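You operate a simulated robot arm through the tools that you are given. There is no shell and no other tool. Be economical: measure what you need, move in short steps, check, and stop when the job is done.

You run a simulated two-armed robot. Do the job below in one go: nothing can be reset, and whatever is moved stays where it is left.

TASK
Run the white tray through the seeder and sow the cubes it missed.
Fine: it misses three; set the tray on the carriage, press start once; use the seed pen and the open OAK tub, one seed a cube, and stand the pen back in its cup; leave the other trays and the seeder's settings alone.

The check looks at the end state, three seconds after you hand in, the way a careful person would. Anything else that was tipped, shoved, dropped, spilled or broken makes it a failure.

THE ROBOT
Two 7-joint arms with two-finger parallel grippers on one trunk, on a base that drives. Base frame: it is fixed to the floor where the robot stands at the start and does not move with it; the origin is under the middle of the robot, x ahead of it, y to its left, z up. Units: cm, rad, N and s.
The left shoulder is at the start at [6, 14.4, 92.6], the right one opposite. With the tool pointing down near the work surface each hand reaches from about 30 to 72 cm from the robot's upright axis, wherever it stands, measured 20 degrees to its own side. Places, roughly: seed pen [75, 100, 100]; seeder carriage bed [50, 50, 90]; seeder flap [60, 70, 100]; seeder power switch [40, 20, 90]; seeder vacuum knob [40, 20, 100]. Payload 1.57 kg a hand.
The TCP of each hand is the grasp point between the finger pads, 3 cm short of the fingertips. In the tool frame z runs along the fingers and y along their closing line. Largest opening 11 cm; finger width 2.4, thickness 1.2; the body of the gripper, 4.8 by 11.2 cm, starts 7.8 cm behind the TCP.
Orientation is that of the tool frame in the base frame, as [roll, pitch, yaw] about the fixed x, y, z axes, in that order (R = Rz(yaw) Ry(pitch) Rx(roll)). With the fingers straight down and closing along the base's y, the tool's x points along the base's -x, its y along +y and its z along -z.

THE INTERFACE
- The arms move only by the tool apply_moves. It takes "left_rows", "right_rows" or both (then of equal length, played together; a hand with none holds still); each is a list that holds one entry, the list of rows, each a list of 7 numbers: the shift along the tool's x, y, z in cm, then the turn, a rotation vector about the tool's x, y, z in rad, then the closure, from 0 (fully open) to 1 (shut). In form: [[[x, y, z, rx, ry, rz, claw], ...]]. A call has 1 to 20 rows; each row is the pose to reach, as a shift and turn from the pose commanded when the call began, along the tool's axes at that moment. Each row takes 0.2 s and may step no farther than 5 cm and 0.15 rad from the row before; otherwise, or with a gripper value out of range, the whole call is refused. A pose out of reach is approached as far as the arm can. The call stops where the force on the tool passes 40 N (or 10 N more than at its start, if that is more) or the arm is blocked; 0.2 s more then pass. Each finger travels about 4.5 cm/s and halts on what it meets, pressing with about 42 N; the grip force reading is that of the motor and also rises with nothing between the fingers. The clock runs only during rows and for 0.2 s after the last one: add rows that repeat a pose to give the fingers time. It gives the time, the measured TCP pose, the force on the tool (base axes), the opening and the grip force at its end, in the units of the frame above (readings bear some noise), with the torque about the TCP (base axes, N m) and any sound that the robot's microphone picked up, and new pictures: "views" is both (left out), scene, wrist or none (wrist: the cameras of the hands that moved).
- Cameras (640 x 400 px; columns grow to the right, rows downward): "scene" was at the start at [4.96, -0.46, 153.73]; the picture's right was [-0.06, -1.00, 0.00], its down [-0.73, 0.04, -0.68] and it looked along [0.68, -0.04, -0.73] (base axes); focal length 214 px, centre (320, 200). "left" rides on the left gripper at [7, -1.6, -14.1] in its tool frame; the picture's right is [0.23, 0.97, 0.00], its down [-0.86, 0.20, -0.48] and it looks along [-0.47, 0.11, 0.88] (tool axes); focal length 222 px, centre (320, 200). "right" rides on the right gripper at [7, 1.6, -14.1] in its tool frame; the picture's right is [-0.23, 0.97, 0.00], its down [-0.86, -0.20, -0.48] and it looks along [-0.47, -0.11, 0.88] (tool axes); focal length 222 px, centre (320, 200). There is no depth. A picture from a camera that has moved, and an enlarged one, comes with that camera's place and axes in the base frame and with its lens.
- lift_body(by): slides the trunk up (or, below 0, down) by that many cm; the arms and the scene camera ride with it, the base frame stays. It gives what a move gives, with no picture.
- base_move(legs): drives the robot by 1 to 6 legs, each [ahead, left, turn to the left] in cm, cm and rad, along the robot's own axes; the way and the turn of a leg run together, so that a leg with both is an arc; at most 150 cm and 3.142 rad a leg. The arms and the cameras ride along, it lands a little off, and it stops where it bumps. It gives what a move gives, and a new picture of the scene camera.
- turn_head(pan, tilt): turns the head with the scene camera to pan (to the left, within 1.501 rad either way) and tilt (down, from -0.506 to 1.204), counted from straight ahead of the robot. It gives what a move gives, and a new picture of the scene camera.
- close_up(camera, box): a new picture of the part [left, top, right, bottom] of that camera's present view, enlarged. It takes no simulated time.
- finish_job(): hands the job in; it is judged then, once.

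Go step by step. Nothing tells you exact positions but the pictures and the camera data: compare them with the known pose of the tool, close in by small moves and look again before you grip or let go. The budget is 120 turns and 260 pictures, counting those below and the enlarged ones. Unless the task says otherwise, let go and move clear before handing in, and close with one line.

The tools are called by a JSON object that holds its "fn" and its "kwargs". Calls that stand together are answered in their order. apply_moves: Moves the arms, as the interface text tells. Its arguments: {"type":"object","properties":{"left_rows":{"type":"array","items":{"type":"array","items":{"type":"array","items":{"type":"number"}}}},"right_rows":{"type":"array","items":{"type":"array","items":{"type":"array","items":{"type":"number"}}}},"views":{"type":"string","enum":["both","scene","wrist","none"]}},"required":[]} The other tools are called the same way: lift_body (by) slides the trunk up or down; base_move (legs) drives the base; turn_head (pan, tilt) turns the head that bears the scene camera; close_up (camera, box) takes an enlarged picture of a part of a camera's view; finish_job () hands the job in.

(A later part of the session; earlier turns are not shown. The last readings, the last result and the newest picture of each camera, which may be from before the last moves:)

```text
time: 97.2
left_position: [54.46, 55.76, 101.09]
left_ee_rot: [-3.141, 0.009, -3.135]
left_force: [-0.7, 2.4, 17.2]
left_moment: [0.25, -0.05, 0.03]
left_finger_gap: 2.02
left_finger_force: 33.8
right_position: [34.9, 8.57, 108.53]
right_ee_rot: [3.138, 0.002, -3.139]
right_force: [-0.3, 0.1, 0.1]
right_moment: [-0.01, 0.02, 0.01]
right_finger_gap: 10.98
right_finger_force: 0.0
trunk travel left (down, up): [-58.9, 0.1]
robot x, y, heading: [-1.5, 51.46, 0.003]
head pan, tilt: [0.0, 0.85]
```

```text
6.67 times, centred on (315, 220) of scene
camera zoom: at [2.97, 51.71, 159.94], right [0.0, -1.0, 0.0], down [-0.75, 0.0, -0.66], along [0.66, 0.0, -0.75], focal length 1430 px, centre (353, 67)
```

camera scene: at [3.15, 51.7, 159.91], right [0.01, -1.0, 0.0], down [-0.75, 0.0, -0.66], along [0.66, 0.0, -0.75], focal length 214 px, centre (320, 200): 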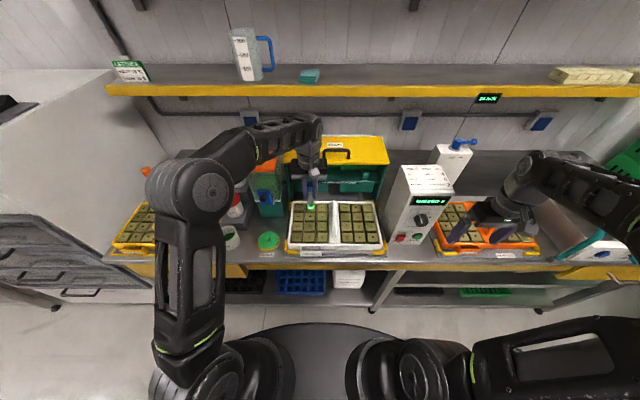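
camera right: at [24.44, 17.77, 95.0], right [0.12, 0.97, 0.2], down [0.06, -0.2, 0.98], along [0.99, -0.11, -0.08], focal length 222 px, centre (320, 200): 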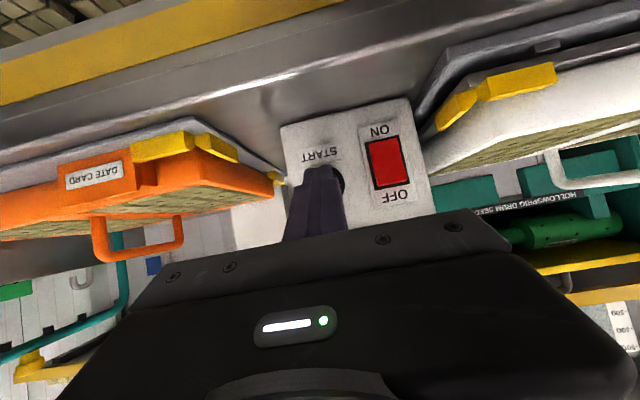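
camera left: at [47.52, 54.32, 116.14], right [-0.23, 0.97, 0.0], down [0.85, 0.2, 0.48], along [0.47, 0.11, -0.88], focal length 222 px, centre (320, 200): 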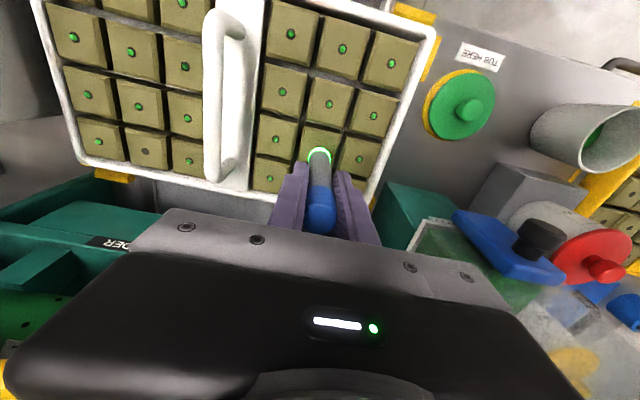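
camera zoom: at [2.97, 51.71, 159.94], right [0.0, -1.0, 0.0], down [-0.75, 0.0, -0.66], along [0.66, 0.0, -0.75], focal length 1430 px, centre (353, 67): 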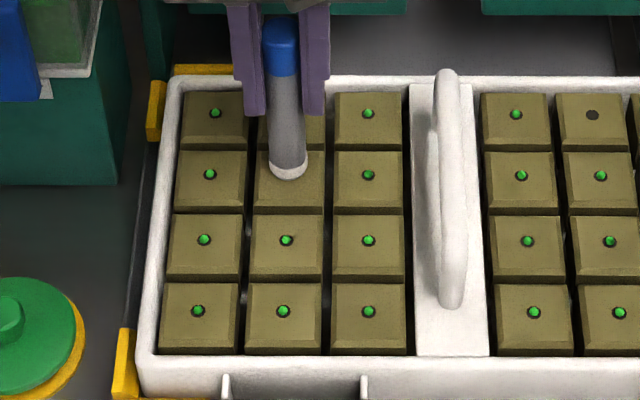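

Light went off: seed released. Lift and verify.

{"fn": "apply_moves", "kwargs": {"left_rows": [[[0, 0, -1.5, 0, 0, 0, 1], [0, 0, -4.5, 0, 0, 0, 1], [1, 0, -7.5, 0, 0, 0, 1], [4, 0, -8.5, 0, 0, 0, 1], [8, 0, -8.5, 0, 0, 0, 1], [8, 0, -8.5, 0, 0, 0, 1]]], "views": "none"}}

{"fn": "close_up", "kwargs": {"camera": "left", "box": [200, 0, 440, 200]}}

{"fn": "close_up", "kwargs": {"camera": "scene", "box": [275, 180, 395, 260]}}

```text
time: 98.6
left_position: [46.8, 55.67, 109.13]
left_ee_rot: [3.14, 0.001, -3.134]
left_force: [0.1, 0.7, -0.6]
left_moment: [-0.01, 0.05, 0.01]
left_finger_gap: 2.03
left_finger_force: 34.0
right_position: [35.08, 8.48, 108.41]
right_ee_rot: [3.136, -0.001, -3.141]
right_force: [-0.1, -0.3, -0.2]
right_moment: [-0.01, 0.03, -0.02]
right_finger_gap: 11.0
right_finger_force: 0.2
trunk travel left (down, up): [-58.9, 0.1]
robot x, y, heading: [-2.17, 51.5, 0.008]
head pan, tilt: [0.0, 0.85]
```

```text
2.00 times, centred on (320, 100) of left
camera zoom: at [39.75, 53.91, 123.24], right [-0.23, 0.97, 0.0], down [0.85, 0.2, 0.48], along [0.47, 0.11, -0.88], focal length 444 px, centre (320, 400)
```

zoom: 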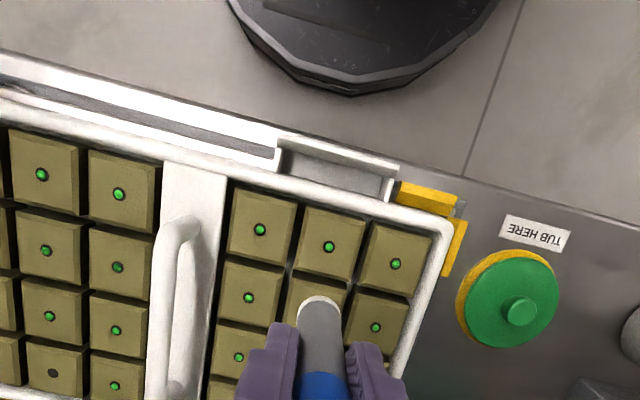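

```text
5.00 times, centred on (335, 220) of scene
camera zoom: at [3.22, 51.68, 159.9], right [0.0, -1.0, 0.0], down [-0.75, 0.0, -0.66], along [0.66, 0.0, -0.75], focal length 1072 px, centre (245, 100)
```

zoom: 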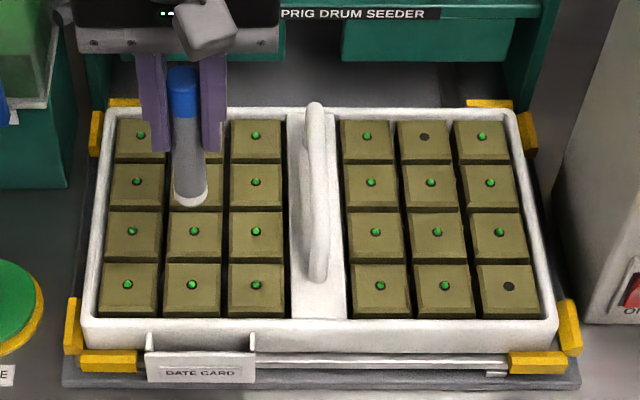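

Go back to the tub and dip again in one sequence.

{"fn": "apply_moves", "kwargs": {"left_rows": [[[0.2, 4.5, 0, 0, 0, 0, 1], [0.3, 9, 0, 0, 0, 0, 1], [0.4, 13.5, 0, 0, 0, 0, 1], [0.5, 18, 0, 0, 0, 0, 1], [0.6, 22.5, 0, 0, 0, 0, 1], [0.7, 27, 0, 0, 0, 0, 1], [0.75, 31.1, 0, 0, 0, 0, 1], [0.75, 31.1, 3, 0, 0, 0, 1], [0.75, 31.1, 6, 0, 0, 0, 1], [0.75, 31.1, 9, 0, 0, 0, 1], [0.75, 31.1, 10.8, 0, 0, 0, 1], [0.75, 31.1, 11.6, 0, 0, 0, 1], [0.75, 31.1, 11.6, 0, 0, 0, 1]]], "views": "none"}}

{"fn": "close_up", "kwargs": {"camera": "scene", "box": [190, 190, 290, 270]}}

{"fn": "close_up", "kwargs": {"camera": "scene", "box": [285, 195, 390, 255]}}

```text
time: 101.4
left_position: [45.63, 87.01, 97.44]
left_ee_rot: [3.141, 0.004, -3.135]
left_force: [-0.2, -0.6, -1.2]
left_moment: [0.01, 0.03, 0.01]
left_finger_gap: 2.05
left_finger_force: 34.4
right_position: [35.07, 8.49, 108.45]
right_ee_rot: [3.136, -0.001, -3.139]
right_force: [0.1, -0.4, 0.2]
right_moment: [-0.02, 0.0, -0.02]
right_finger_gap: 11.0
right_finger_force: 0.0
trunk travel left (down, up): [-58.9, 0.1]
robot x, y, heading: [-1.73, 51.54, 0.006]
head pan, tilt: [0.0, 0.85]
```

```text
5.00 times, centred on (240, 230) of scene
camera zoom: at [3.13, 51.7, 159.91], right [0.0, -1.0, 0.0], down [-0.75, 0.0, -0.66], along [0.66, 0.0, -0.75], focal length 1072 px, centre (720, 50)
```

zoom: 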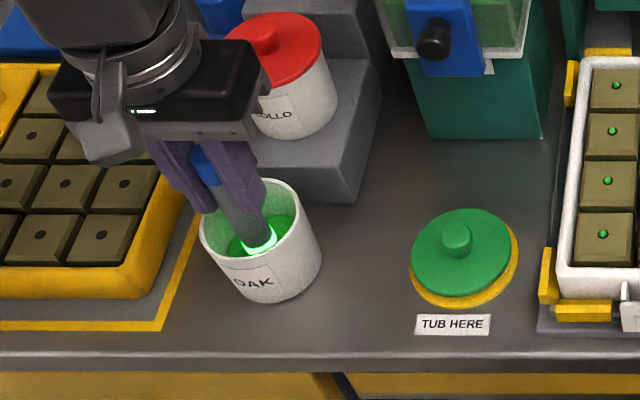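

```text
6.10 times, centred on (338, 225) of scene
camera zoom: at [3.13, 51.7, 159.91], right [0.0, -1.0, 0.0], down [-0.75, 0.0, -0.66], along [0.66, 0.0, -0.75], focal length 1307 px, centre (213, 48)
```

zoom: 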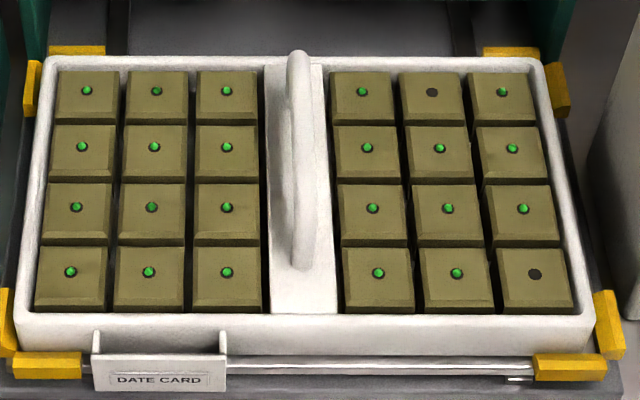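

A is sown and the second seed is picked. Now carry it to above cube C (front right, ≈[45.1,32.3]).

{"fn": "apply_moves", "kwargs": {"left_rows": [[[0, 0, -3.5, 0, 0, 0, 1], [0, 0, -7, 0, 0, 0, 1], [0, 0, -10.5, 0, 0, 0, 1], [0, 0, -13, 0, 0, 0, 1], [0.1, -4.5, -13, 0, 0, 0, 1], [0.2, -9, -13, 0, 0, 0, 1], [0.3, -13.5, -13, 0, 0, 0, 1], [0.4, -18, -13, 0, 0, 0, 1], [0.5, -22.5, -13, 0, 0, 0, 1], [0.6, -27, -13, 0, 0, 0, 1], [0.7, -31.5, -13, 0, 0, 0, 1], [0.8, -36, -13, 0, 0, 0, 1], [0.9, -40.5, -13, 0, 0, 0, 1], [0.9, -45, -13, 0, 0, 0, 1], [0.9, -49.5, -13, 0, 0, 0, 1], [0.9, -54.4, -13, 0, 0, 0, 1], [0.9, -54.4, -10, 0, 0, 0, 1], [0.9, -54.4, -8, 0, 0, 0, 1], [0.9, -54.4, -8, 0, 0, 0, 1]]], "views": "both"}}

{"fn": "close_up", "kwargs": {"camera": "scene", "box": [320, 190, 420, 260]}}

{"fn": "close_up", "kwargs": {"camera": "left", "box": [220, 60, 420, 200]}}

```text
time: 105.4
left_position: [45.33, 32.42, 105.47]
left_ee_rot: [-3.141, 0.004, -3.135]
left_force: [-0.5, 0.3, -0.9]
left_moment: [-0.02, -0.01, 0.03]
left_finger_gap: 2.02
left_finger_force: 33.9
left hand out of reach, approached as far as the arm can: row 16
right_position: [35.02, 8.47, 108.27]
right_ee_rot: [3.136, 0.0, -3.138]
right_force: [0.0, -0.2, -0.5]
right_moment: [-0.01, 0.0, -0.03]
right_finger_gap: 11.01
right_finger_force: 0.0
trunk travel left (down, up): [-58.9, 0.1]
robot x, y, heading: [-1.72, 51.71, 0.004]
head pan, tilt: [0.0, 0.85]
camera scene: at [3.18, 51.67, 159.91], right [0.0, -1.0, 0.0], down [-0.75, 0.0, -0.66], along [0.66, 0.0, -0.75], focal length 214 px, centre (320, 200)
camera left: at [38.26, 30.74, 119.59], right [-0.23, 0.97, 0.0], down [0.85, 0.2, 0.48], along [0.47, 0.11, -0.88], focal length 222 px, centre (320, 200)
```

scene: 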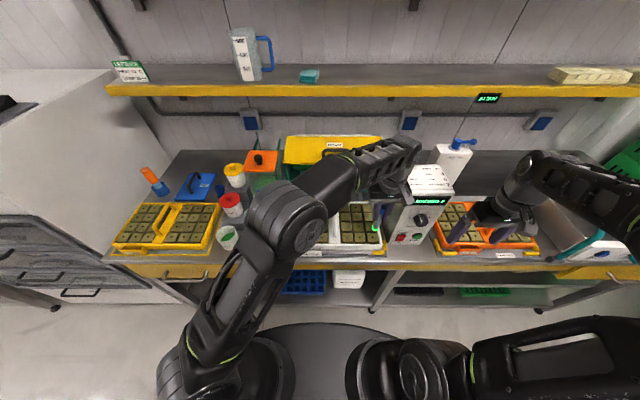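
left: 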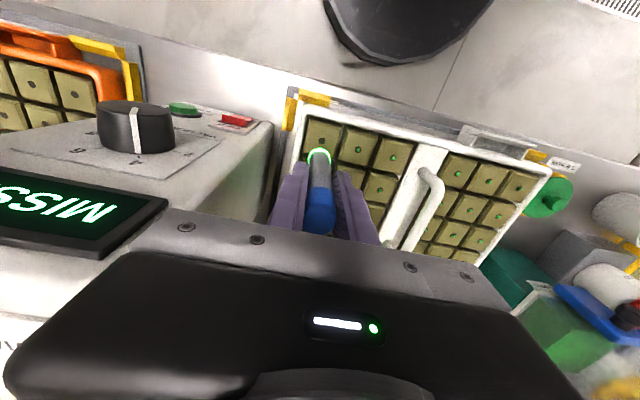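

```text
5.71 times, centred on (370, 225) of scene
camera zoom: at [3.18, 51.67, 159.91], right [0.0, -1.0, 0.0], down [-0.75, 0.0, -0.66], along [0.66, 0.0, -0.75], focal length 1226 px, centre (34, 57)
```

zoom: 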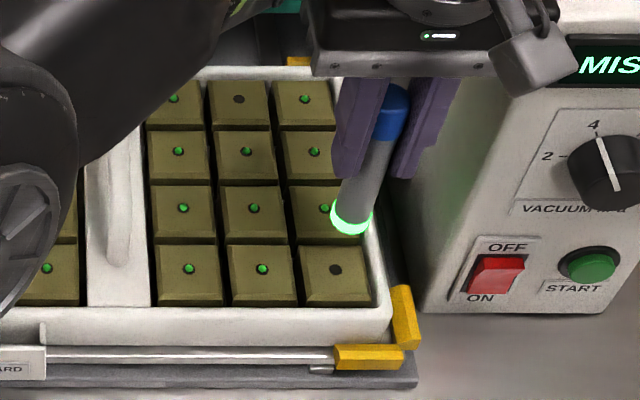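

```text
2.86 times, centred on (320, 130) of left
camera zoom: at [38.26, 30.74, 119.59], right [-0.23, 0.97, 0.0], down [0.85, 0.2, 0.48], along [0.47, 0.11, -0.88], focal length 635 px, centre (320, 400)
```

zoom: 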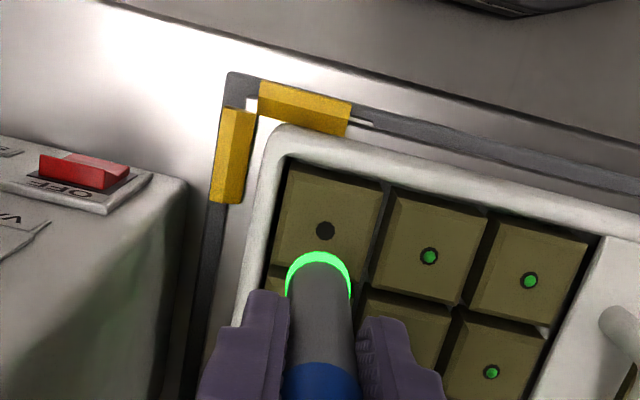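

Hole C at [45.0,32.4]; shift −0.3 in x and lower.

{"fn": "apply_moves", "kwargs": {"left_rows": [[[0.3, 0, 1.5, 0, 0, 0, 1], [0.3, 0, 3.2, 0, 0, 0, 1], [0.3, 0, 3.2, 0, 0, 0, 1]]], "views": "none"}}

{"fn": "close_up", "kwargs": {"camera": "scene", "box": [340, 190, 420, 260]}}

{"fn": "close_up", "kwargs": {"camera": "left", "box": [220, 60, 420, 200]}}

```text
time: 106.2
left_position: [44.61, 32.21, 102.23]
left_ee_rot: [3.14, 0.003, -3.135]
left_force: [0.6, 0.1, -0.8]
left_moment: [-0.03, 0.0, 0.0]
left_finger_gap: 2.03
left_finger_force: 34.1
right_position: [35.04, 8.55, 108.53]
right_ee_rot: [3.136, 0.001, -3.14]
right_force: [0.1, -0.2, 0.3]
right_moment: [-0.02, -0.01, -0.01]
right_finger_gap: 11.02
right_finger_force: 0.1
trunk travel left (down, up): [-58.9, 0.1]
robot x, y, heading: [-1.47, 51.85, 0.007]
head pan, tilt: [0.0, 0.85]
```

```text
5.71 times, centred on (380, 225) of scene
camera zoom: at [3.13, 51.68, 159.91], right [0.0, -1.0, 0.0], down [-0.75, 0.0, -0.66], along [0.66, 0.0, -0.75], focal length 1226 px, centre (-23, 57)
```

zoom: 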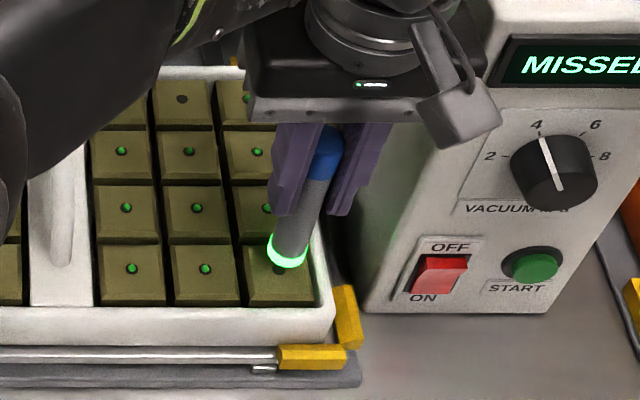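

```text
2.86 times, centred on (320, 130) of left
camera zoom: at [37.79, 30.63, 116.47], right [-0.23, 0.97, 0.0], down [0.85, 0.2, 0.48], along [0.47, 0.11, -0.88], focal length 635 px, centre (320, 400)
```

zoom: 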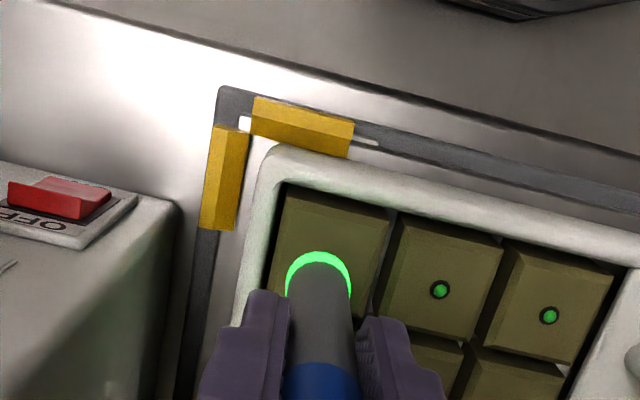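

Tip nearly over the hole; shift y +0.2 and press down.

{"fn": "apply_moves", "kwargs": {"left_rows": [[[0, 0.2, 0.4, 0, 0, 0, 1], [0, 0.2, 0.8, 0, 0, 0, 1], [0, 0.2, 1.2, 0, 0, 0, 1], [0, 0.2, 1.3, 0, 0, 0, 1]]], "views": "none"}}

{"fn": "close_up", "kwargs": {"camera": "scene", "box": [340, 190, 420, 260]}}

```text
time: 107.2
left_position: [44.8, 32.72, 101.04]
left_ee_rot: [-3.141, 0.004, -3.136]
left_force: [0.0, -0.2, 2.0]
left_moment: [0.04, -0.02, 0.0]
left_finger_gap: 2.06
left_finger_force: 34.2
right_position: [35.02, 8.52, 108.51]
right_ee_rot: [3.137, 0.003, -3.14]
right_force: [-0.8, 0.2, -0.4]
right_moment: [0.0, 0.01, 0.03]
right_finger_gap: 11.0
right_finger_force: 0.1
trunk travel left (down, up): [-58.9, 0.1]
robot x, y, heading: [-1.66, 51.89, 0.009]
head pan, tilt: [0.0, 0.85]
```

```text
5.71 times, centred on (380, 225) of scene
camera zoom: at [3.12, 51.7, 159.92], right [0.0, -1.0, 0.0], down [-0.75, 0.0, -0.66], along [0.66, 0.0, -0.75], focal length 1226 px, centre (-23, 57)
```

zoom: 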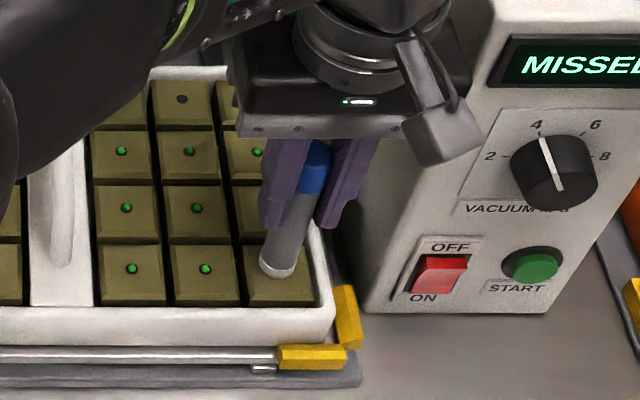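

Released. Lift and return to the tub for the third seed, then verify C.

{"fn": "apply_moves", "kwargs": {"left_rows": [[[0, 0, -3, 0, 0, 0, 1], [0, 0, -6.5, 0, 0, 0, 1], [0, 1, -8.5, 0, 0, 0, 1], [-0.1, 5.5, -9.4, 0, 0, 0, 1], [-0.2, 10, -9.4, 0, 0, 0, 1], [-0.3, 14.5, -9.4, 0, 0, 0, 1], [-0.4, 19, -9.4, 0, 0, 0, 1], [-0.5, 23.5, -9.4, 0, 0, 0, 1], [-0.6, 28, -9.4, 0, 0, 0, 1], [-0.7, 32.5, -9.4, 0, 0, 0, 1], [-0.8, 37, -9.4, 0, 0, 0, 1], [-0.9, 41.5, -9.4, 0, 0, 0, 1], [-1, 46, -9.4, 0, 0, 0, 1], [-1.1, 50.5, -9.4, 0, 0, 0, 1], [-1.1, 54.3, -9, 0, 0, 0, 1], [-1.1, 54.3, -5, 0, 0, 0, 1], [-1.1, 54.3, -1, 0, 0, 0, 1], [-1.1, 54.3, 2.5, 0, 0, 0, 1], [-1.1, 54.3, 3.5, 0, 0, 0, 1], [-1.1, 54.3, 3.5, 0, 0, 0, 1]]], "views": "none"}}

{"fn": "close_up", "kwargs": {"camera": "scene", "box": [190, 190, 290, 270]}}

{"fn": "close_up", "kwargs": {"camera": "scene", "box": [285, 195, 390, 255]}}

```text
time: 111.4
left_position: [45.59, 87.12, 97.64]
left_ee_rot: [-3.141, 0.003, -3.135]
left_force: [-0.1, -0.1, -0.4]
left_moment: [0.02, 0.02, 0.03]
left_finger_gap: 2.02
left_finger_force: 33.7
right_position: [34.94, 8.42, 108.43]
right_ee_rot: [3.138, 0.001, -3.14]
right_force: [-0.2, -0.3, 0.7]
right_moment: [-0.03, -0.04, -0.02]
right_finger_gap: 11.01
right_finger_force: 0.1
trunk travel left (down, up): [-58.9, 0.1]
robot x, y, heading: [-1.92, 51.23, -0.001]
head pan, tilt: [0.0, 0.85]
```

```text
5.00 times, centred on (240, 230) of scene
camera zoom: at [3.15, 51.7, 159.91], right [0.0, -1.0, 0.0], down [-0.75, 0.0, -0.66], along [0.66, 0.0, -0.75], focal length 1072 px, centre (720, 50)
```

zoom: 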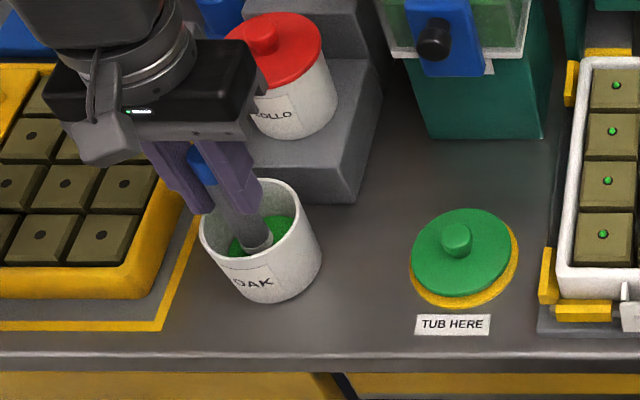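

```text
6.10 times, centred on (338, 225) of scene
camera zoom: at [3.15, 51.7, 159.91], right [0.0, -1.0, 0.0], down [-0.75, 0.0, -0.66], along [0.66, 0.0, -0.75], focal length 1307 px, centre (213, 48)
```

zoom: 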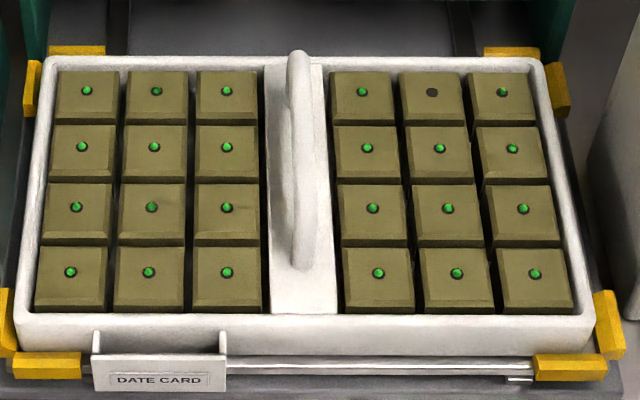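

C is sown. The third dip hasn't lit yet; lower a little more.

{"fn": "apply_moves", "kwargs": {"left_rows": [[[0, 0, 0.3, 0, 0, 0, 1], [0, 0, 0.5, 0, 0, 0, 1], [0, 0, 0.5, 0, 0, 0, 1]]], "views": "none"}}

{"fn": "close_up", "kwargs": {"camera": "scene", "box": [190, 190, 290, 270]}}

```text
time: 112.2
left_position: [45.55, 87.0, 97.09]
left_ee_rot: [-3.141, 0.004, -3.135]
left_force: [1.0, 0.1, -0.3]
left_moment: [0.02, 0.0, -0.01]
left_finger_gap: 2.02
left_finger_force: 33.9
right_position: [34.99, 8.36, 108.46]
right_ee_rot: [3.138, 0.001, -3.139]
right_force: [-0.5, 1.0, 0.8]
right_moment: [-0.03, -0.01, -0.03]
right_finger_gap: 11.01
right_finger_force: 0.1
trunk travel left (down, up): [-58.9, 0.1]
robot x, y, heading: [-1.62, 52.01, 0.003]
head pan, tilt: [0.0, 0.85]
```

```text
5.00 times, centred on (240, 230) of scene
camera zoom: at [3.14, 51.7, 159.91], right [0.0, -1.0, 0.0], down [-0.75, 0.0, -0.66], along [0.66, 0.0, -0.75], focal length 1072 px, centre (720, 50)
```

zoom: 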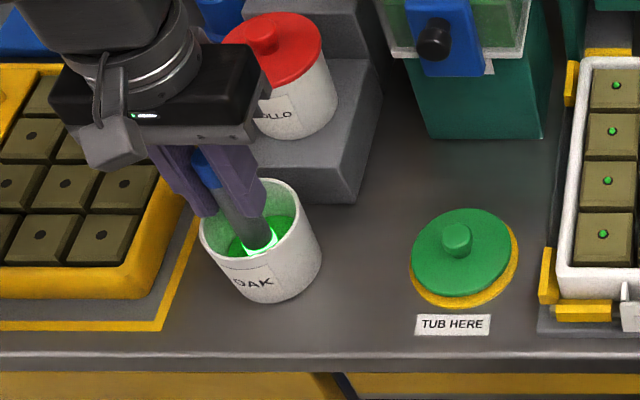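

Third seed picked. Carry toward cube B (back row), stopping short to check clearance to the drum housing.

{"fn": "apply_moves", "kwargs": {"left_rows": [[[0, 0, -3.5, 0, 0, 0, 1], [0, 0, -7, 0, 0, 0, 1], [0, 0, -10.5, 0, 0, 0, 1], [0, 0, -13, 0, 0, 0, 1], [0, -4.5, -13, 0, 0, 0, 1], [0, -9, -13, 0, 0, 0, 1], [0, -13.5, -13, 0, 0, 0, 1], [0, -18, -13, 0, 0, 0, 1], [0, -22.5, -13, 0, 0, 0, 1], [0, -27, -13, 0, 0, 0, 1], [0, -31.5, -13, 0, 0, 0, 1], [0, -36, -13, 0, 0, 0, 1], [0, -40.5, -13, 0, 0, 0, 1], [-1, -45, -12, 0, 0, 0, 1], [-3, -48.5, -11, 0, 0, 0, 1], [-4, -49.9, -10, 0, 0, 0, 1], [-4, -49.9, -10, 0, 0, 0, 1]]], "views": "both"}}

{"fn": "close_up", "kwargs": {"camera": "scene", "box": [270, 120, 430, 250]}}

```text
time: 115.8
left_position: [49.85, 37.43, 107.0]
left_ee_rot: [3.139, 0.005, -3.134]
left_force: [0.7, -0.8, -0.4]
left_moment: [0.01, -0.01, 0.0]
left_finger_gap: 2.02
left_finger_force: 33.6
right_position: [34.91, 8.58, 108.47]
right_ee_rot: [3.137, 0.001, -3.141]
right_force: [-0.6, -0.3, 0.7]
right_moment: [-0.02, 0.0, -0.03]
right_finger_gap: 10.97
right_finger_force: 0.1
trunk travel left (down, up): [-58.9, 0.1]
robot x, y, heading: [-1.6, 51.55, 0.004]
head pan, tilt: [0.0, 0.85]
camera scene: at [3.12, 51.7, 159.91], right [0.0, -1.0, 0.0], down [-0.75, 0.0, -0.66], along [0.66, 0.0, -0.75], focal length 214 px, centre (320, 200)
camera left: at [42.79, 35.72, 121.29], right [-0.23, 0.97, 0.0], down [0.85, 0.2, 0.48], along [0.47, 0.11, -0.88], focal length 222 px, centre (320, 200)
```

scene: 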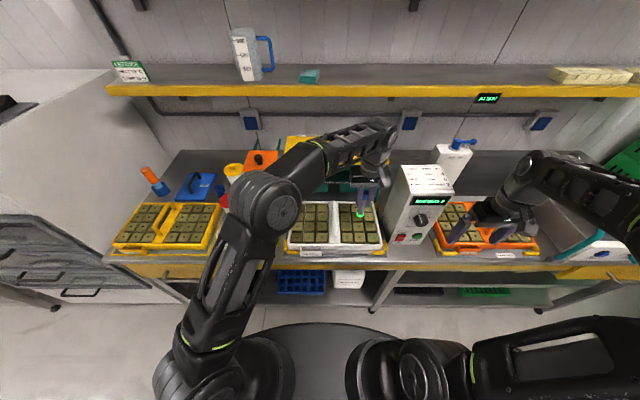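
left: 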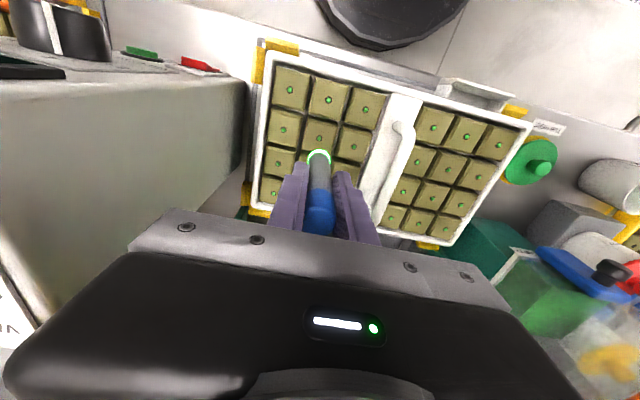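

```text
3.08 times, centred on (350, 185) of scene
camera zoom: at [3.12, 51.7, 159.91], right [0.0, -1.0, 0.0], down [-0.75, 0.0, -0.66], along [0.66, 0.0, -0.75], focal length 660 px, centre (228, 246)
```

zoom: 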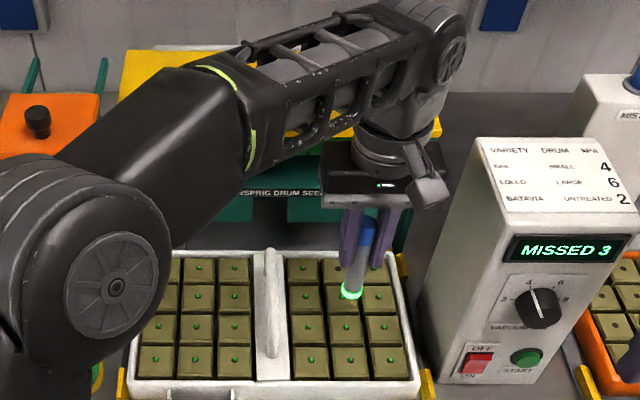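

Lid front edge is near x≈63, z≈111, so I'll tilt the pen 0.25 rad (hand toward me) for cube B and hover there.

{"fn": "apply_moves", "kwargs": {"left_rows": [[[0, 0, 0, 0, -0.13, 0, 1], [0, -0.2, 0, 0, -0.25, 0, 1], [-2.5, -0.5, 0, 0, -0.25, 0, 1], [-5, -0.5, 1, 0, -0.25, 0, 1], [-7.3, -0.5, 2, 0, -0.25, 0, 1], [-7.3, -0.5, 2.5, 0, -0.25, 0, 1], [-7.3, -0.5, 2.5, 0, -0.25, 0, 1]]], "views": "wrist"}}

{"fn": "close_up", "kwargs": {"camera": "scene", "box": [330, 150, 430, 250]}}

{"fn": "close_up", "kwargs": {"camera": "left", "box": [220, 60, 420, 200]}}

```text
time: 117.4
left_position: [57.1, 36.72, 104.53]
left_ee_rot: [3.142, 0.255, -3.136]
left_force: [-0.3, -0.3, -0.7]
left_moment: [-0.01, 0.03, 0.01]
left_finger_gap: 2.03
left_finger_force: 34.0
right_position: [34.98, 8.42, 108.57]
right_ee_rot: [3.137, 0.0, -3.14]
right_force: [0.0, 0.4, 0.0]
right_moment: [-0.04, -0.01, 0.01]
right_finger_gap: 11.02
right_finger_force: 0.0
trunk travel left (down, up): [-58.9, 0.1]
robot x, y, heading: [-1.77, 51.7, 0.003]
head pan, tilt: [0.0, 0.85]
camera left: at [46.84, 34.92, 116.48], right [-0.23, 0.97, -0.06], down [0.71, 0.2, 0.68], along [0.67, 0.11, -0.73], focal length 222 px, centre (320, 200)
```

left: 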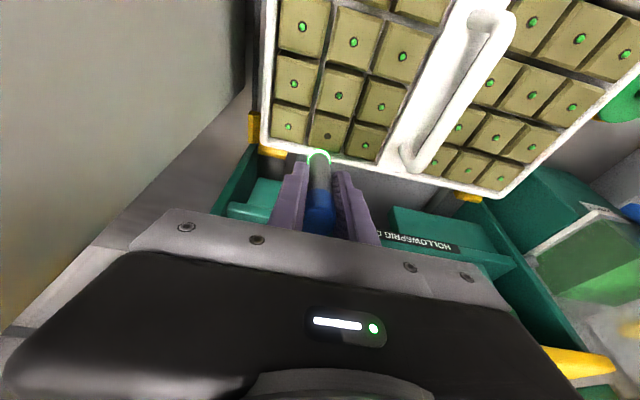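

```text
4.00 times, centred on (380, 200) of scene
camera zoom: at [3.18, 51.67, 159.91], right [0.0, -1.0, 0.0], down [-0.75, 0.0, -0.66], along [0.66, 0.0, -0.75], focal length 858 px, centre (80, 200)
```

zoom: 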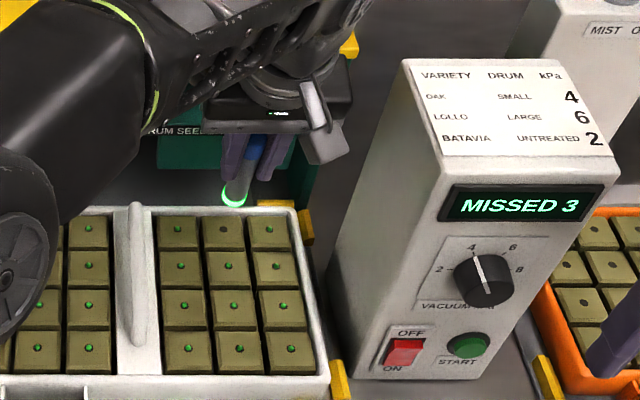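

```text
2.86 times, centred on (320, 130) of left
camera zoom: at [46.84, 34.92, 116.48], right [-0.23, 0.97, -0.06], down [0.71, 0.2, 0.68], along [0.67, 0.11, -0.73], focal length 635 px, centre (320, 400)
```

zoom: 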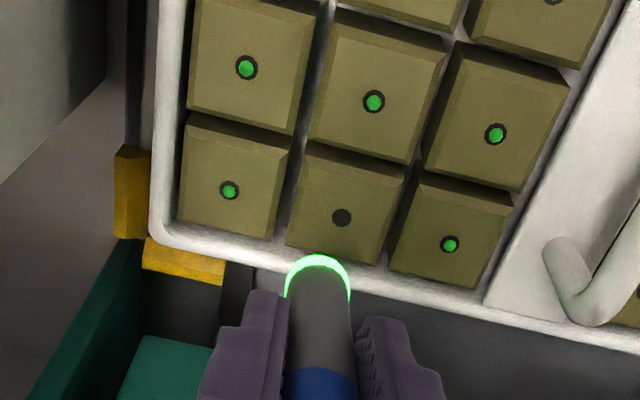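

Hole B at [59.1,37.1]; tip is at about [59.7,36.6,95.7]. Correct and lower 3 cm.

{"fn": "apply_moves", "kwargs": {"left_rows": [[[0.6, 0.5, -0.1, 0, 0, 0, 1], [0.96, 0.5, 1.3, 0, 0, 0, 1], [1.34, 0.5, 2.75, 0, 0, 0, 1], [1.34, 0.5, 2.75, 0, 0, 0, 1]]], "views": "none"}}

{"fn": "close_up", "kwargs": {"camera": "scene", "box": [340, 180, 400, 230]}}

{"fn": "close_up", "kwargs": {"camera": "left", "box": [220, 60, 420, 200]}}

```text
time: 118.4
left_position: [56.59, 37.18, 101.46]
left_ee_rot: [-3.141, 0.253, -3.136]
left_force: [0.3, -0.3, 0.1]
left_moment: [0.02, 0.0, 0.01]
left_finger_gap: 2.03
left_finger_force: 34.2
right_position: [34.92, 8.46, 108.45]
right_ee_rot: [3.137, 0.0, -3.141]
right_force: [0.2, 0.3, 0.1]
right_moment: [-0.01, 0.01, 0.01]
right_finger_gap: 10.96
right_finger_force: 0.0
trunk travel left (down, up): [-58.9, 0.1]
robot x, y, heading: [-2.05, 51.57, 0.007]
head pan, tilt: [0.0, 0.85]
```

```text
8.00 times, centred on (370, 205) of scene
camera zoom: at [3.14, 51.68, 159.91], right [0.0, -1.0, 0.0], down [-0.75, 0.0, -0.66], along [0.66, 0.0, -0.75], focal length 1716 px, centre (-80, 160)
```

zoom: 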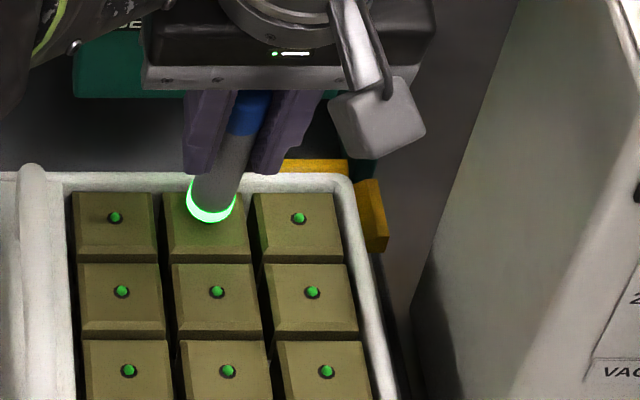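

```text
2.86 times, centred on (320, 130) of left
camera zoom: at [46.22, 35.51, 113.45], right [-0.23, 0.97, -0.06], down [0.71, 0.2, 0.68], along [0.67, 0.11, -0.73], focal length 635 px, centre (320, 400)
```

zoom: 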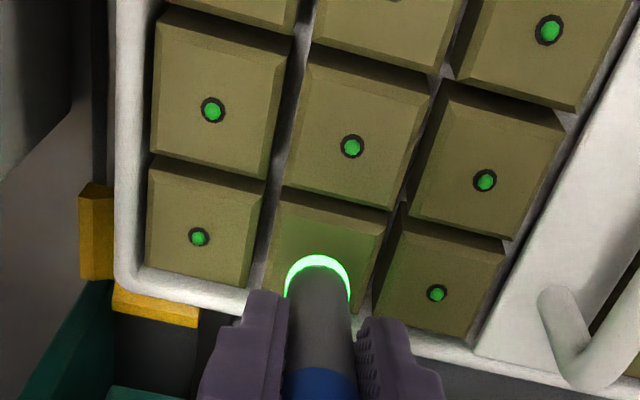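

Tip over hole B. Press down ~1.2 cm.

{"fn": "apply_moves", "kwargs": {"left_rows": [[[0.1, 0.05, 0.39, 0, 0, 0, 1], [0.2, 0.05, 0.77, 0, 0, 0, 1], [0.3, 0.05, 1.1, 0, 0, 0, 1], [0.3, 0.05, 1.16, 0, 0, 0, 1]]], "views": "none"}}

{"fn": "close_up", "kwargs": {"camera": "scene", "box": [340, 180, 400, 230]}}

```text
time: 119.4
left_position: [56.49, 37.14, 100.91]
left_ee_rot: [-3.14, 0.261, -3.134]
left_force: [0.7, 2.6, 23.6]
left_moment: [0.22, -0.52, 0.07]
left_finger_gap: 2.05
left_finger_force: 33.8
right_position: [34.77, 8.49, 108.61]
right_ee_rot: [3.138, 0.002, -3.139]
right_force: [0.2, 0.8, 0.2]
right_moment: [0.01, -0.02, 0.03]
right_finger_gap: 10.98
right_finger_force: 0.0
trunk travel left (down, up): [-58.9, 0.1]
robot x, y, heading: [-1.47, 51.94, 0.007]
head pan, tilt: [0.0, 0.85]
```

```text
8.00 times, centred on (370, 205) of scene
camera zoom: at [2.91, 51.78, 159.95], right [0.0, -1.0, 0.0], down [-0.75, 0.0, -0.66], along [0.66, 0.0, -0.75], focal length 1716 px, centre (-80, 160)
```

zoom: 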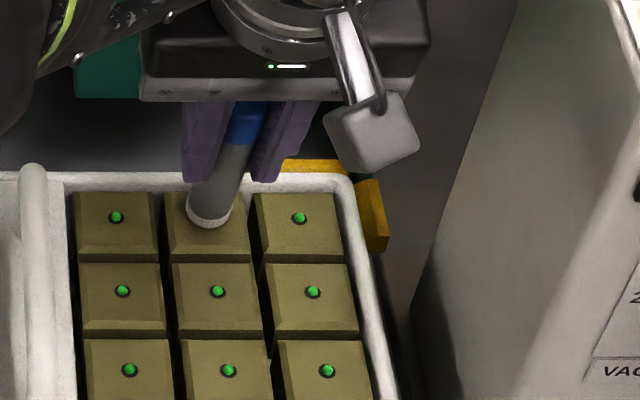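

Released. Lift straight up, back off and straighten the tool.

{"fn": "apply_moves", "kwargs": {"left_rows": [[[-0.38, 0, -1.45, 0, 0, 0, 1], [-1, 0, -3.9, 0, 0, 0, 1], [2.6, 0, -5.85, 0, 0, 0, 1], [6.2, 0, -7.8, 0, 0.13, 0, 1], [7.2, 0, -8, 0, 0.253, 0, 1], [7.2, 0, -8, 0, 0.253, 0, 1]]], "views": "none"}}

{"fn": "close_up", "kwargs": {"camera": "left", "box": [180, 0, 460, 200]}}

{"fn": "close_up", "kwargs": {"camera": "scene", "box": [285, 195, 390, 255]}}

```text
time: 120.8
left_position: [47.37, 37.26, 106.66]
left_ee_rot: [-3.141, 0.0, -3.138]
left_force: [0.6, 0.8, -1.3]
left_moment: [0.01, -0.01, -0.04]
left_finger_gap: 2.03
left_finger_force: 33.6
right_position: [35.03, 8.58, 108.43]
right_ee_rot: [3.137, 0.001, -3.141]
right_force: [0.2, -0.1, -0.7]
right_moment: [-0.03, 0.02, 0.01]
right_finger_gap: 11.01
right_finger_force: 0.0
trunk travel left (down, up): [-58.9, 0.1]
robot x, y, heading: [-1.6, 51.64, 0.006]
head pan, tilt: [0.0, 0.85]
```

```text
2.00 times, centred on (320, 100) of left
camera zoom: at [40.51, 35.52, 120.77], right [-0.23, 0.97, 0.0], down [0.85, 0.2, 0.48], along [0.46, 0.11, -0.88], focal length 444 px, centre (320, 400)
```

zoom: 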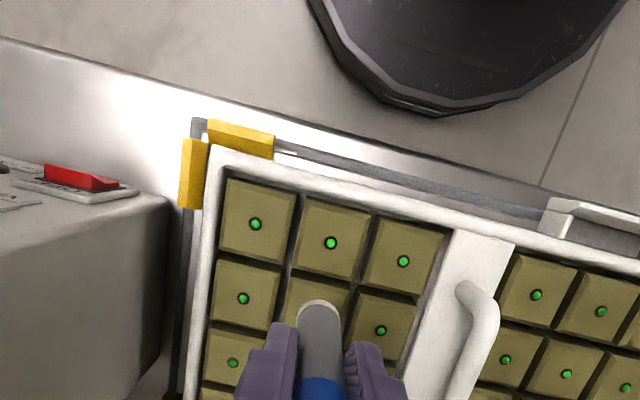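

```text
6.10 times, centred on (338, 225) of scene
camera zoom: at [3.1, 51.69, 159.91], right [0.0, -1.0, 0.0], down [-0.75, 0.0, -0.66], along [0.66, 0.0, -0.75], focal length 1307 px, centre (213, 48)
```

zoom: 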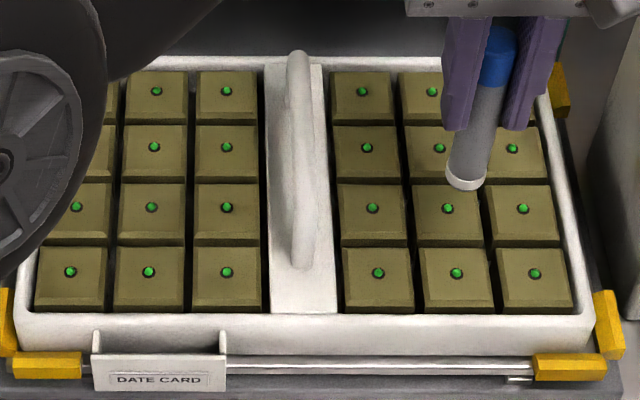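

All 24 cubes now show seeds. Next: raise, retract the pen hand and drive back to the cup.

{"fn": "apply_moves", "kwargs": {"left_rows": [[[0, 0, -3.5, 0, 0, 0, 1], [1.5, 4, -3.5, 0, 0, 0, 1], [3, 8, -3.5, 0, 0, 0, 1], [4.5, 12, -3.5, 0, 0, 0, 1], [6, 16, -3.5, 0, 0, 0, 1], [7.5, 20, -3.5, 0, 0, 0, 1], [9, 24, -3.5, 0, 0, 0, 1], [10.5, 28, -3.5, 0, 0, 0, 1], [11.5, 32, -3.5, 0, 0, 0, 1], [12, 36, -3.5, 0, 0, 0, 1], [12, 39, -3.5, 0, 0, 0, 1], [12, 39, -3.5, 0, 0, 0, 1]]], "views": "none"}}

{"fn": "base_move", "kwargs": {"legs": [[3, 37.5, 0], [0, 0, -0.5]]}}

{"fn": "turn_head", "kwargs": {"pan": 0.499, "tilt": 0.75}}

{"fn": "close_up", "kwargs": {"camera": "scene", "box": [250, 150, 390, 270]}}

```text
time: 123.4
left_position: [35.27, 75.78, 109.81]
left_ee_rot: [3.14, -0.001, -3.135]
left_force: [0.5, -0.6, -0.9]
left_moment: [-0.03, 0.0, 0.01]
left_finger_gap: 2.03
left_finger_force: 34.1
right_position: [34.96, 8.49, 108.46]
right_ee_rot: [3.137, 0.001, -3.14]
right_force: [-0.1, -1.4, 0.8]
right_moment: [0.01, -0.03, -0.01]
right_finger_gap: 11.01
right_finger_force: 0.1
trunk travel left (down, up): [-58.9, 0.1]
robot x, y, heading: [-1.46, 51.74, 0.004]
head pan, tilt: [0.0, 0.85]
```

```text
time: 127.1
left_position: [45.22, 92.64, 109.86]
left_ee_rot: [3.14, 0.0, 2.661]
left_force: [0.0, -0.4, -0.4]
left_moment: [0.0, 0.01, -0.01]
left_finger_gap: 2.03
left_finger_force: 33.4
right_position: [13.43, 33.25, 108.45]
right_ee_rot: [3.137, 0.0, 2.657]
right_force: [0.2, -0.8, 0.2]
right_moment: [0.03, -0.02, 0.0]
right_finger_gap: 11.01
right_finger_force: 0.1
trunk travel left (down, up): [-58.9, 0.1]
robot x, y, heading: [1.27, 88.32, -0.484]
head pan, tilt: [0.0, 0.85]
camera scene: at [5.49, 86.33, 159.91], right [-0.46, -0.89, 0.0], down [-0.67, 0.35, -0.66], along [0.58, -0.31, -0.75], focal length 214 px, centre (320, 200)
```

scene: 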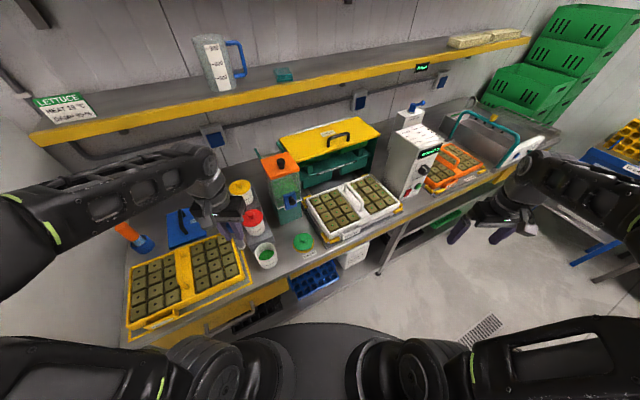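

```text
time: 128.0
left_position: [45.14, 92.68, 109.83]
left_ee_rot: [-3.14, 0.001, 2.662]
left_force: [0.1, -0.3, -1.0]
left_moment: [-0.01, 0.02, 0.0]
left_finger_gap: 2.01
left_finger_force: 34.5
right_position: [13.51, 33.18, 108.46]
right_ee_rot: [3.137, -0.001, 2.657]
right_force: [0.1, 0.8, 0.1]
right_moment: [0.0, -0.03, -0.01]
right_finger_gap: 11.01
right_finger_force: 0.1
trunk travel left (down, up): [-58.9, 0.1]
robot x, y, heading: [1.02, 88.63, -0.486]
head pan, tilt: [0.499, 0.75]
camera scene: at [6.86, 90.11, 160.71], right [0.02, -1.0, 0.0], down [-0.68, -0.01, -0.73], along [0.73, 0.01, -0.68], focal length 214 px, centre (320, 200)
```

scene: 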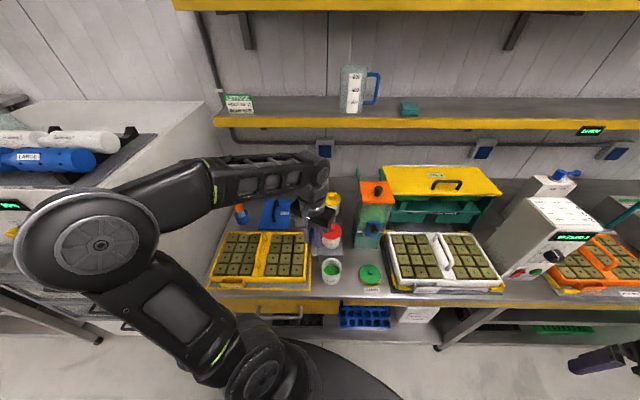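

```text
3.33 times, centred on (320, 210) of scene
camera zoom: at [6.86, 90.11, 160.71], right [0.02, -1.0, 0.0], down [-0.68, -0.01, -0.73], along [0.73, 0.01, -0.68], focal length 715 px, centre (320, 167)
```

zoom: 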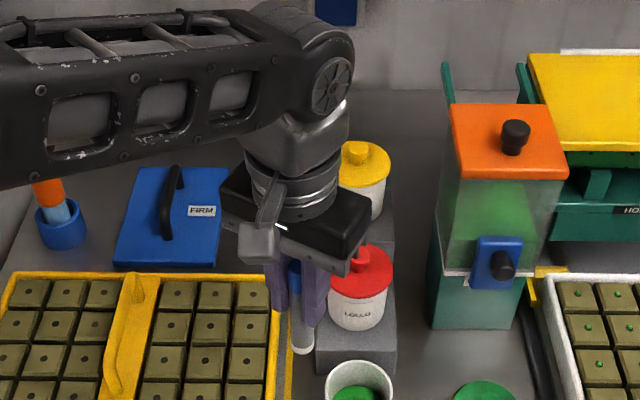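

Approach the cup with the pen, first sideways to stay clear of the tubs.

{"fn": "apply_moves", "kwargs": {"left_rows": [[[-0.1, 3, 0, 0, 0, 0, 1], [-0.3, 6, 0, 0, 0, 0, 1], [-4, 8, 0, 0, 0, 0, 1], [-7.7, 10, 0.5, 0, 0, 0, 1], [-11.4, 12, 1, 0, 0, 0, 1], [-15, 13.8, 1.5, 0, 0, 0, 1], [-18.5, 15.6, 1.5, 0, 0, 0, 1], [-21.1, 16.9, 1.5, 0, 0, 0, 1], [-21.1, 16.9, 1.5, 0, 0, 0, 1]]], "views": "wrist"}}

{"fn": "close_up", "kwargs": {"camera": "scene", "box": [260, 150, 350, 230]}}

{"fn": "close_up", "kwargs": {"camera": "left", "box": [220, 60, 420, 200]}}

```text
time: 130.0
left_position: [71.92, 97.85, 108.62]
left_ee_rot: [-3.141, -0.001, 2.663]
left_force: [0.6, 0.6, -1.3]
left_moment: [-0.01, 0.01, 0.04]
left_finger_gap: 2.01
left_finger_force: 34.2
right_position: [13.39, 33.3, 108.51]
right_ee_rot: [3.135, 0.002, 2.659]
right_force: [-0.5, -0.1, 0.3]
right_moment: [0.01, 0.0, 0.04]
right_finger_gap: 10.99
right_finger_force: 0.1
trunk travel left (down, up): [-58.9, 0.1]
robot x, y, heading: [1.23, 88.57, -0.481]
head pan, tilt: [0.499, 0.75]
camera left: at [64.84, 99.59, 122.77], right [0.25, 0.97, 0.0], down [0.85, -0.22, 0.48], along [0.46, -0.12, -0.88], focal length 222 px, centre (320, 200)
```

left: 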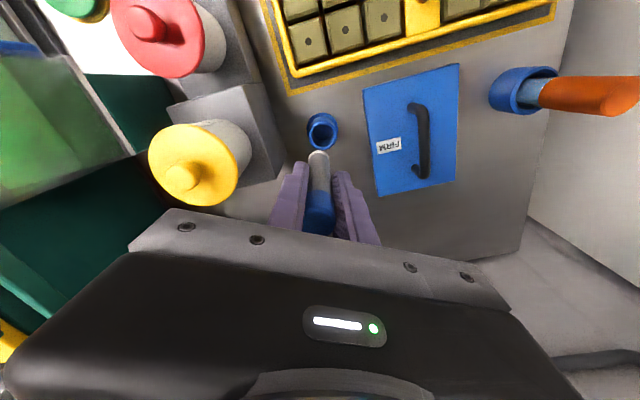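

```text
5.00 times, centred on (305, 190) of scene
camera zoom: at [6.82, 90.12, 160.71], right [0.02, -1.0, 0.0], down [-0.68, -0.01, -0.73], along [0.73, 0.01, -0.68], focal length 1072 px, centre (395, 250)
```

zoom: 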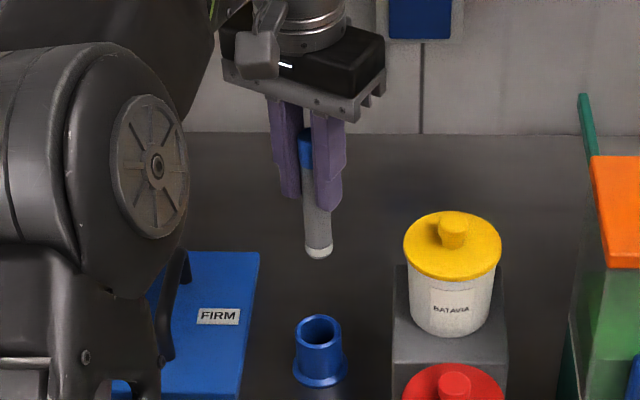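

```text
2.86 times, centred on (320, 130) of left
camera zoom: at [64.84, 99.59, 122.77], right [0.25, 0.97, 0.0], down [0.85, -0.22, 0.48], along [0.46, -0.12, -0.88], focal length 635 px, centre (320, 400)
```

zoom: 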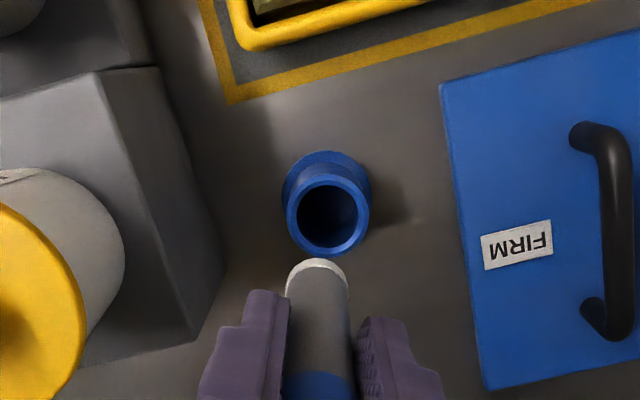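

Tip ≈[71.7,97.6], cup mouth ≈[71.55,98.0,90.5]. Correct and lower to just above the cup.

{"fn": "apply_moves", "kwargs": {"left_rows": [[[0.34, 0.33, 3, 0, 0, 0, 1], [0.34, 0.33, 6, 0, 0, 0, 1], [0.34, 0.33, 8, 0, 0, 0, 1], [0.34, 0.33, 8, 0, 0, 0, 1]]], "views": "none"}}

{"fn": "close_up", "kwargs": {"camera": "scene", "box": [275, 180, 335, 230]}}

{"fn": "close_up", "kwargs": {"camera": "left", "box": [240, 80, 400, 200]}}

```text
time: 131.0
left_position: [71.77, 98.21, 100.49]
left_ee_rot: [3.139, 0.0, 2.663]
left_force: [0.0, -0.3, -0.6]
left_moment: [0.01, 0.04, 0.03]
left_finger_gap: 2.05
left_finger_force: 33.6
right_position: [13.58, 33.25, 108.49]
right_ee_rot: [3.138, 0.0, 2.659]
right_force: [0.3, -1.0, -0.2]
right_moment: [0.0, -0.01, 0.03]
right_finger_gap: 11.01
right_finger_force: 0.0
trunk travel left (down, up): [-58.9, 0.1]
robot x, y, heading: [0.94, 88.52, -0.48]
head pan, tilt: [0.499, 0.75]
```

```text
8.00 times, centred on (305, 205) of scene
camera zoom: at [6.87, 90.11, 160.71], right [0.02, -1.0, 0.0], down [-0.68, -0.01, -0.73], along [0.73, 0.01, -0.68], focal length 1716 px, centre (440, 160)
```

zoom: 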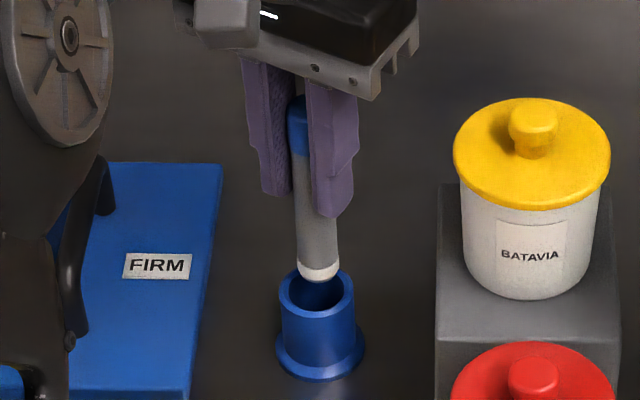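

```text
3.33 times, centred on (320, 140) of left
camera zoom: at [64.77, 99.96, 114.59], right [0.25, 0.97, 0.0], down [0.85, -0.22, 0.48], along [0.46, -0.12, -0.88], focal length 740 px, centre (320, 400)
```

zoom: 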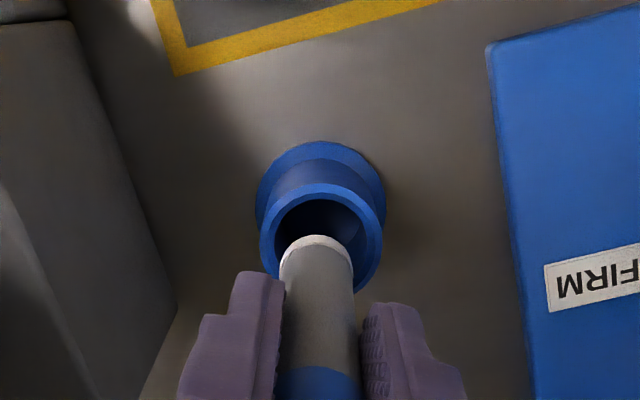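

Well aligned. Lower the pen into the cup slowly.

{"fn": "apply_moves", "kwargs": {"left_rows": [[[0, 0.1, 1, 0, 0, 0, 1], [0, 0.1, 2, 0, 0, 0, 1], [0, 0.1, 3, 0, 0, 0, 1], [0, 0.1, 4, 0, 0, 0, 1], [0, 0.1, 5, 0, 0, 0, 1], [0, 0.1, 5, 0, 0, 0, 1]]], "views": "none"}}

{"fn": "close_up", "kwargs": {"camera": "scene", "box": [275, 180, 335, 230]}}

```text
time: 132.4
left_position: [71.56, 98.3, 95.22]
left_ee_rot: [-3.141, 0.0, 2.662]
left_force: [-0.1, -0.3, -1.7]
left_moment: [-0.01, 0.0, -0.03]
left_finger_gap: 2.03
left_finger_force: 33.6
right_position: [13.41, 33.25, 108.39]
right_ee_rot: [3.138, 0.0, 2.658]
right_force: [-0.2, 0.6, 0.7]
right_moment: [-0.02, 0.02, 0.01]
right_finger_gap: 11.02
right_finger_force: 0.1
trunk travel left (down, up): [-58.9, 0.1]
robot x, y, heading: [1.44, 88.67, -0.48]
head pan, tilt: [0.499, 0.75]
```

```text
8.00 times, centred on (305, 205) of scene
camera zoom: at [6.87, 90.11, 160.71], right [0.02, -1.0, 0.0], down [-0.68, -0.01, -0.73], along [0.73, 0.01, -0.68], focal length 1716 px, centre (440, 160)
```

zoom: 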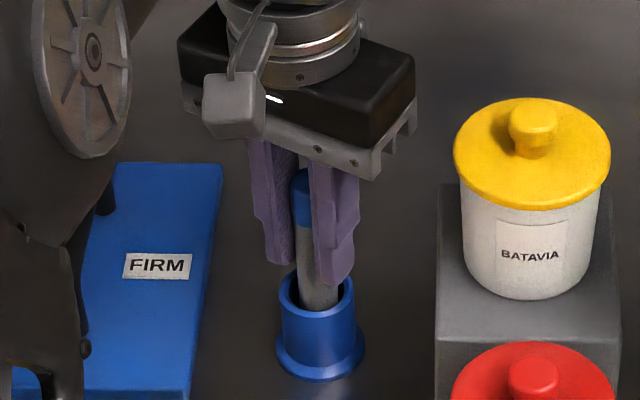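

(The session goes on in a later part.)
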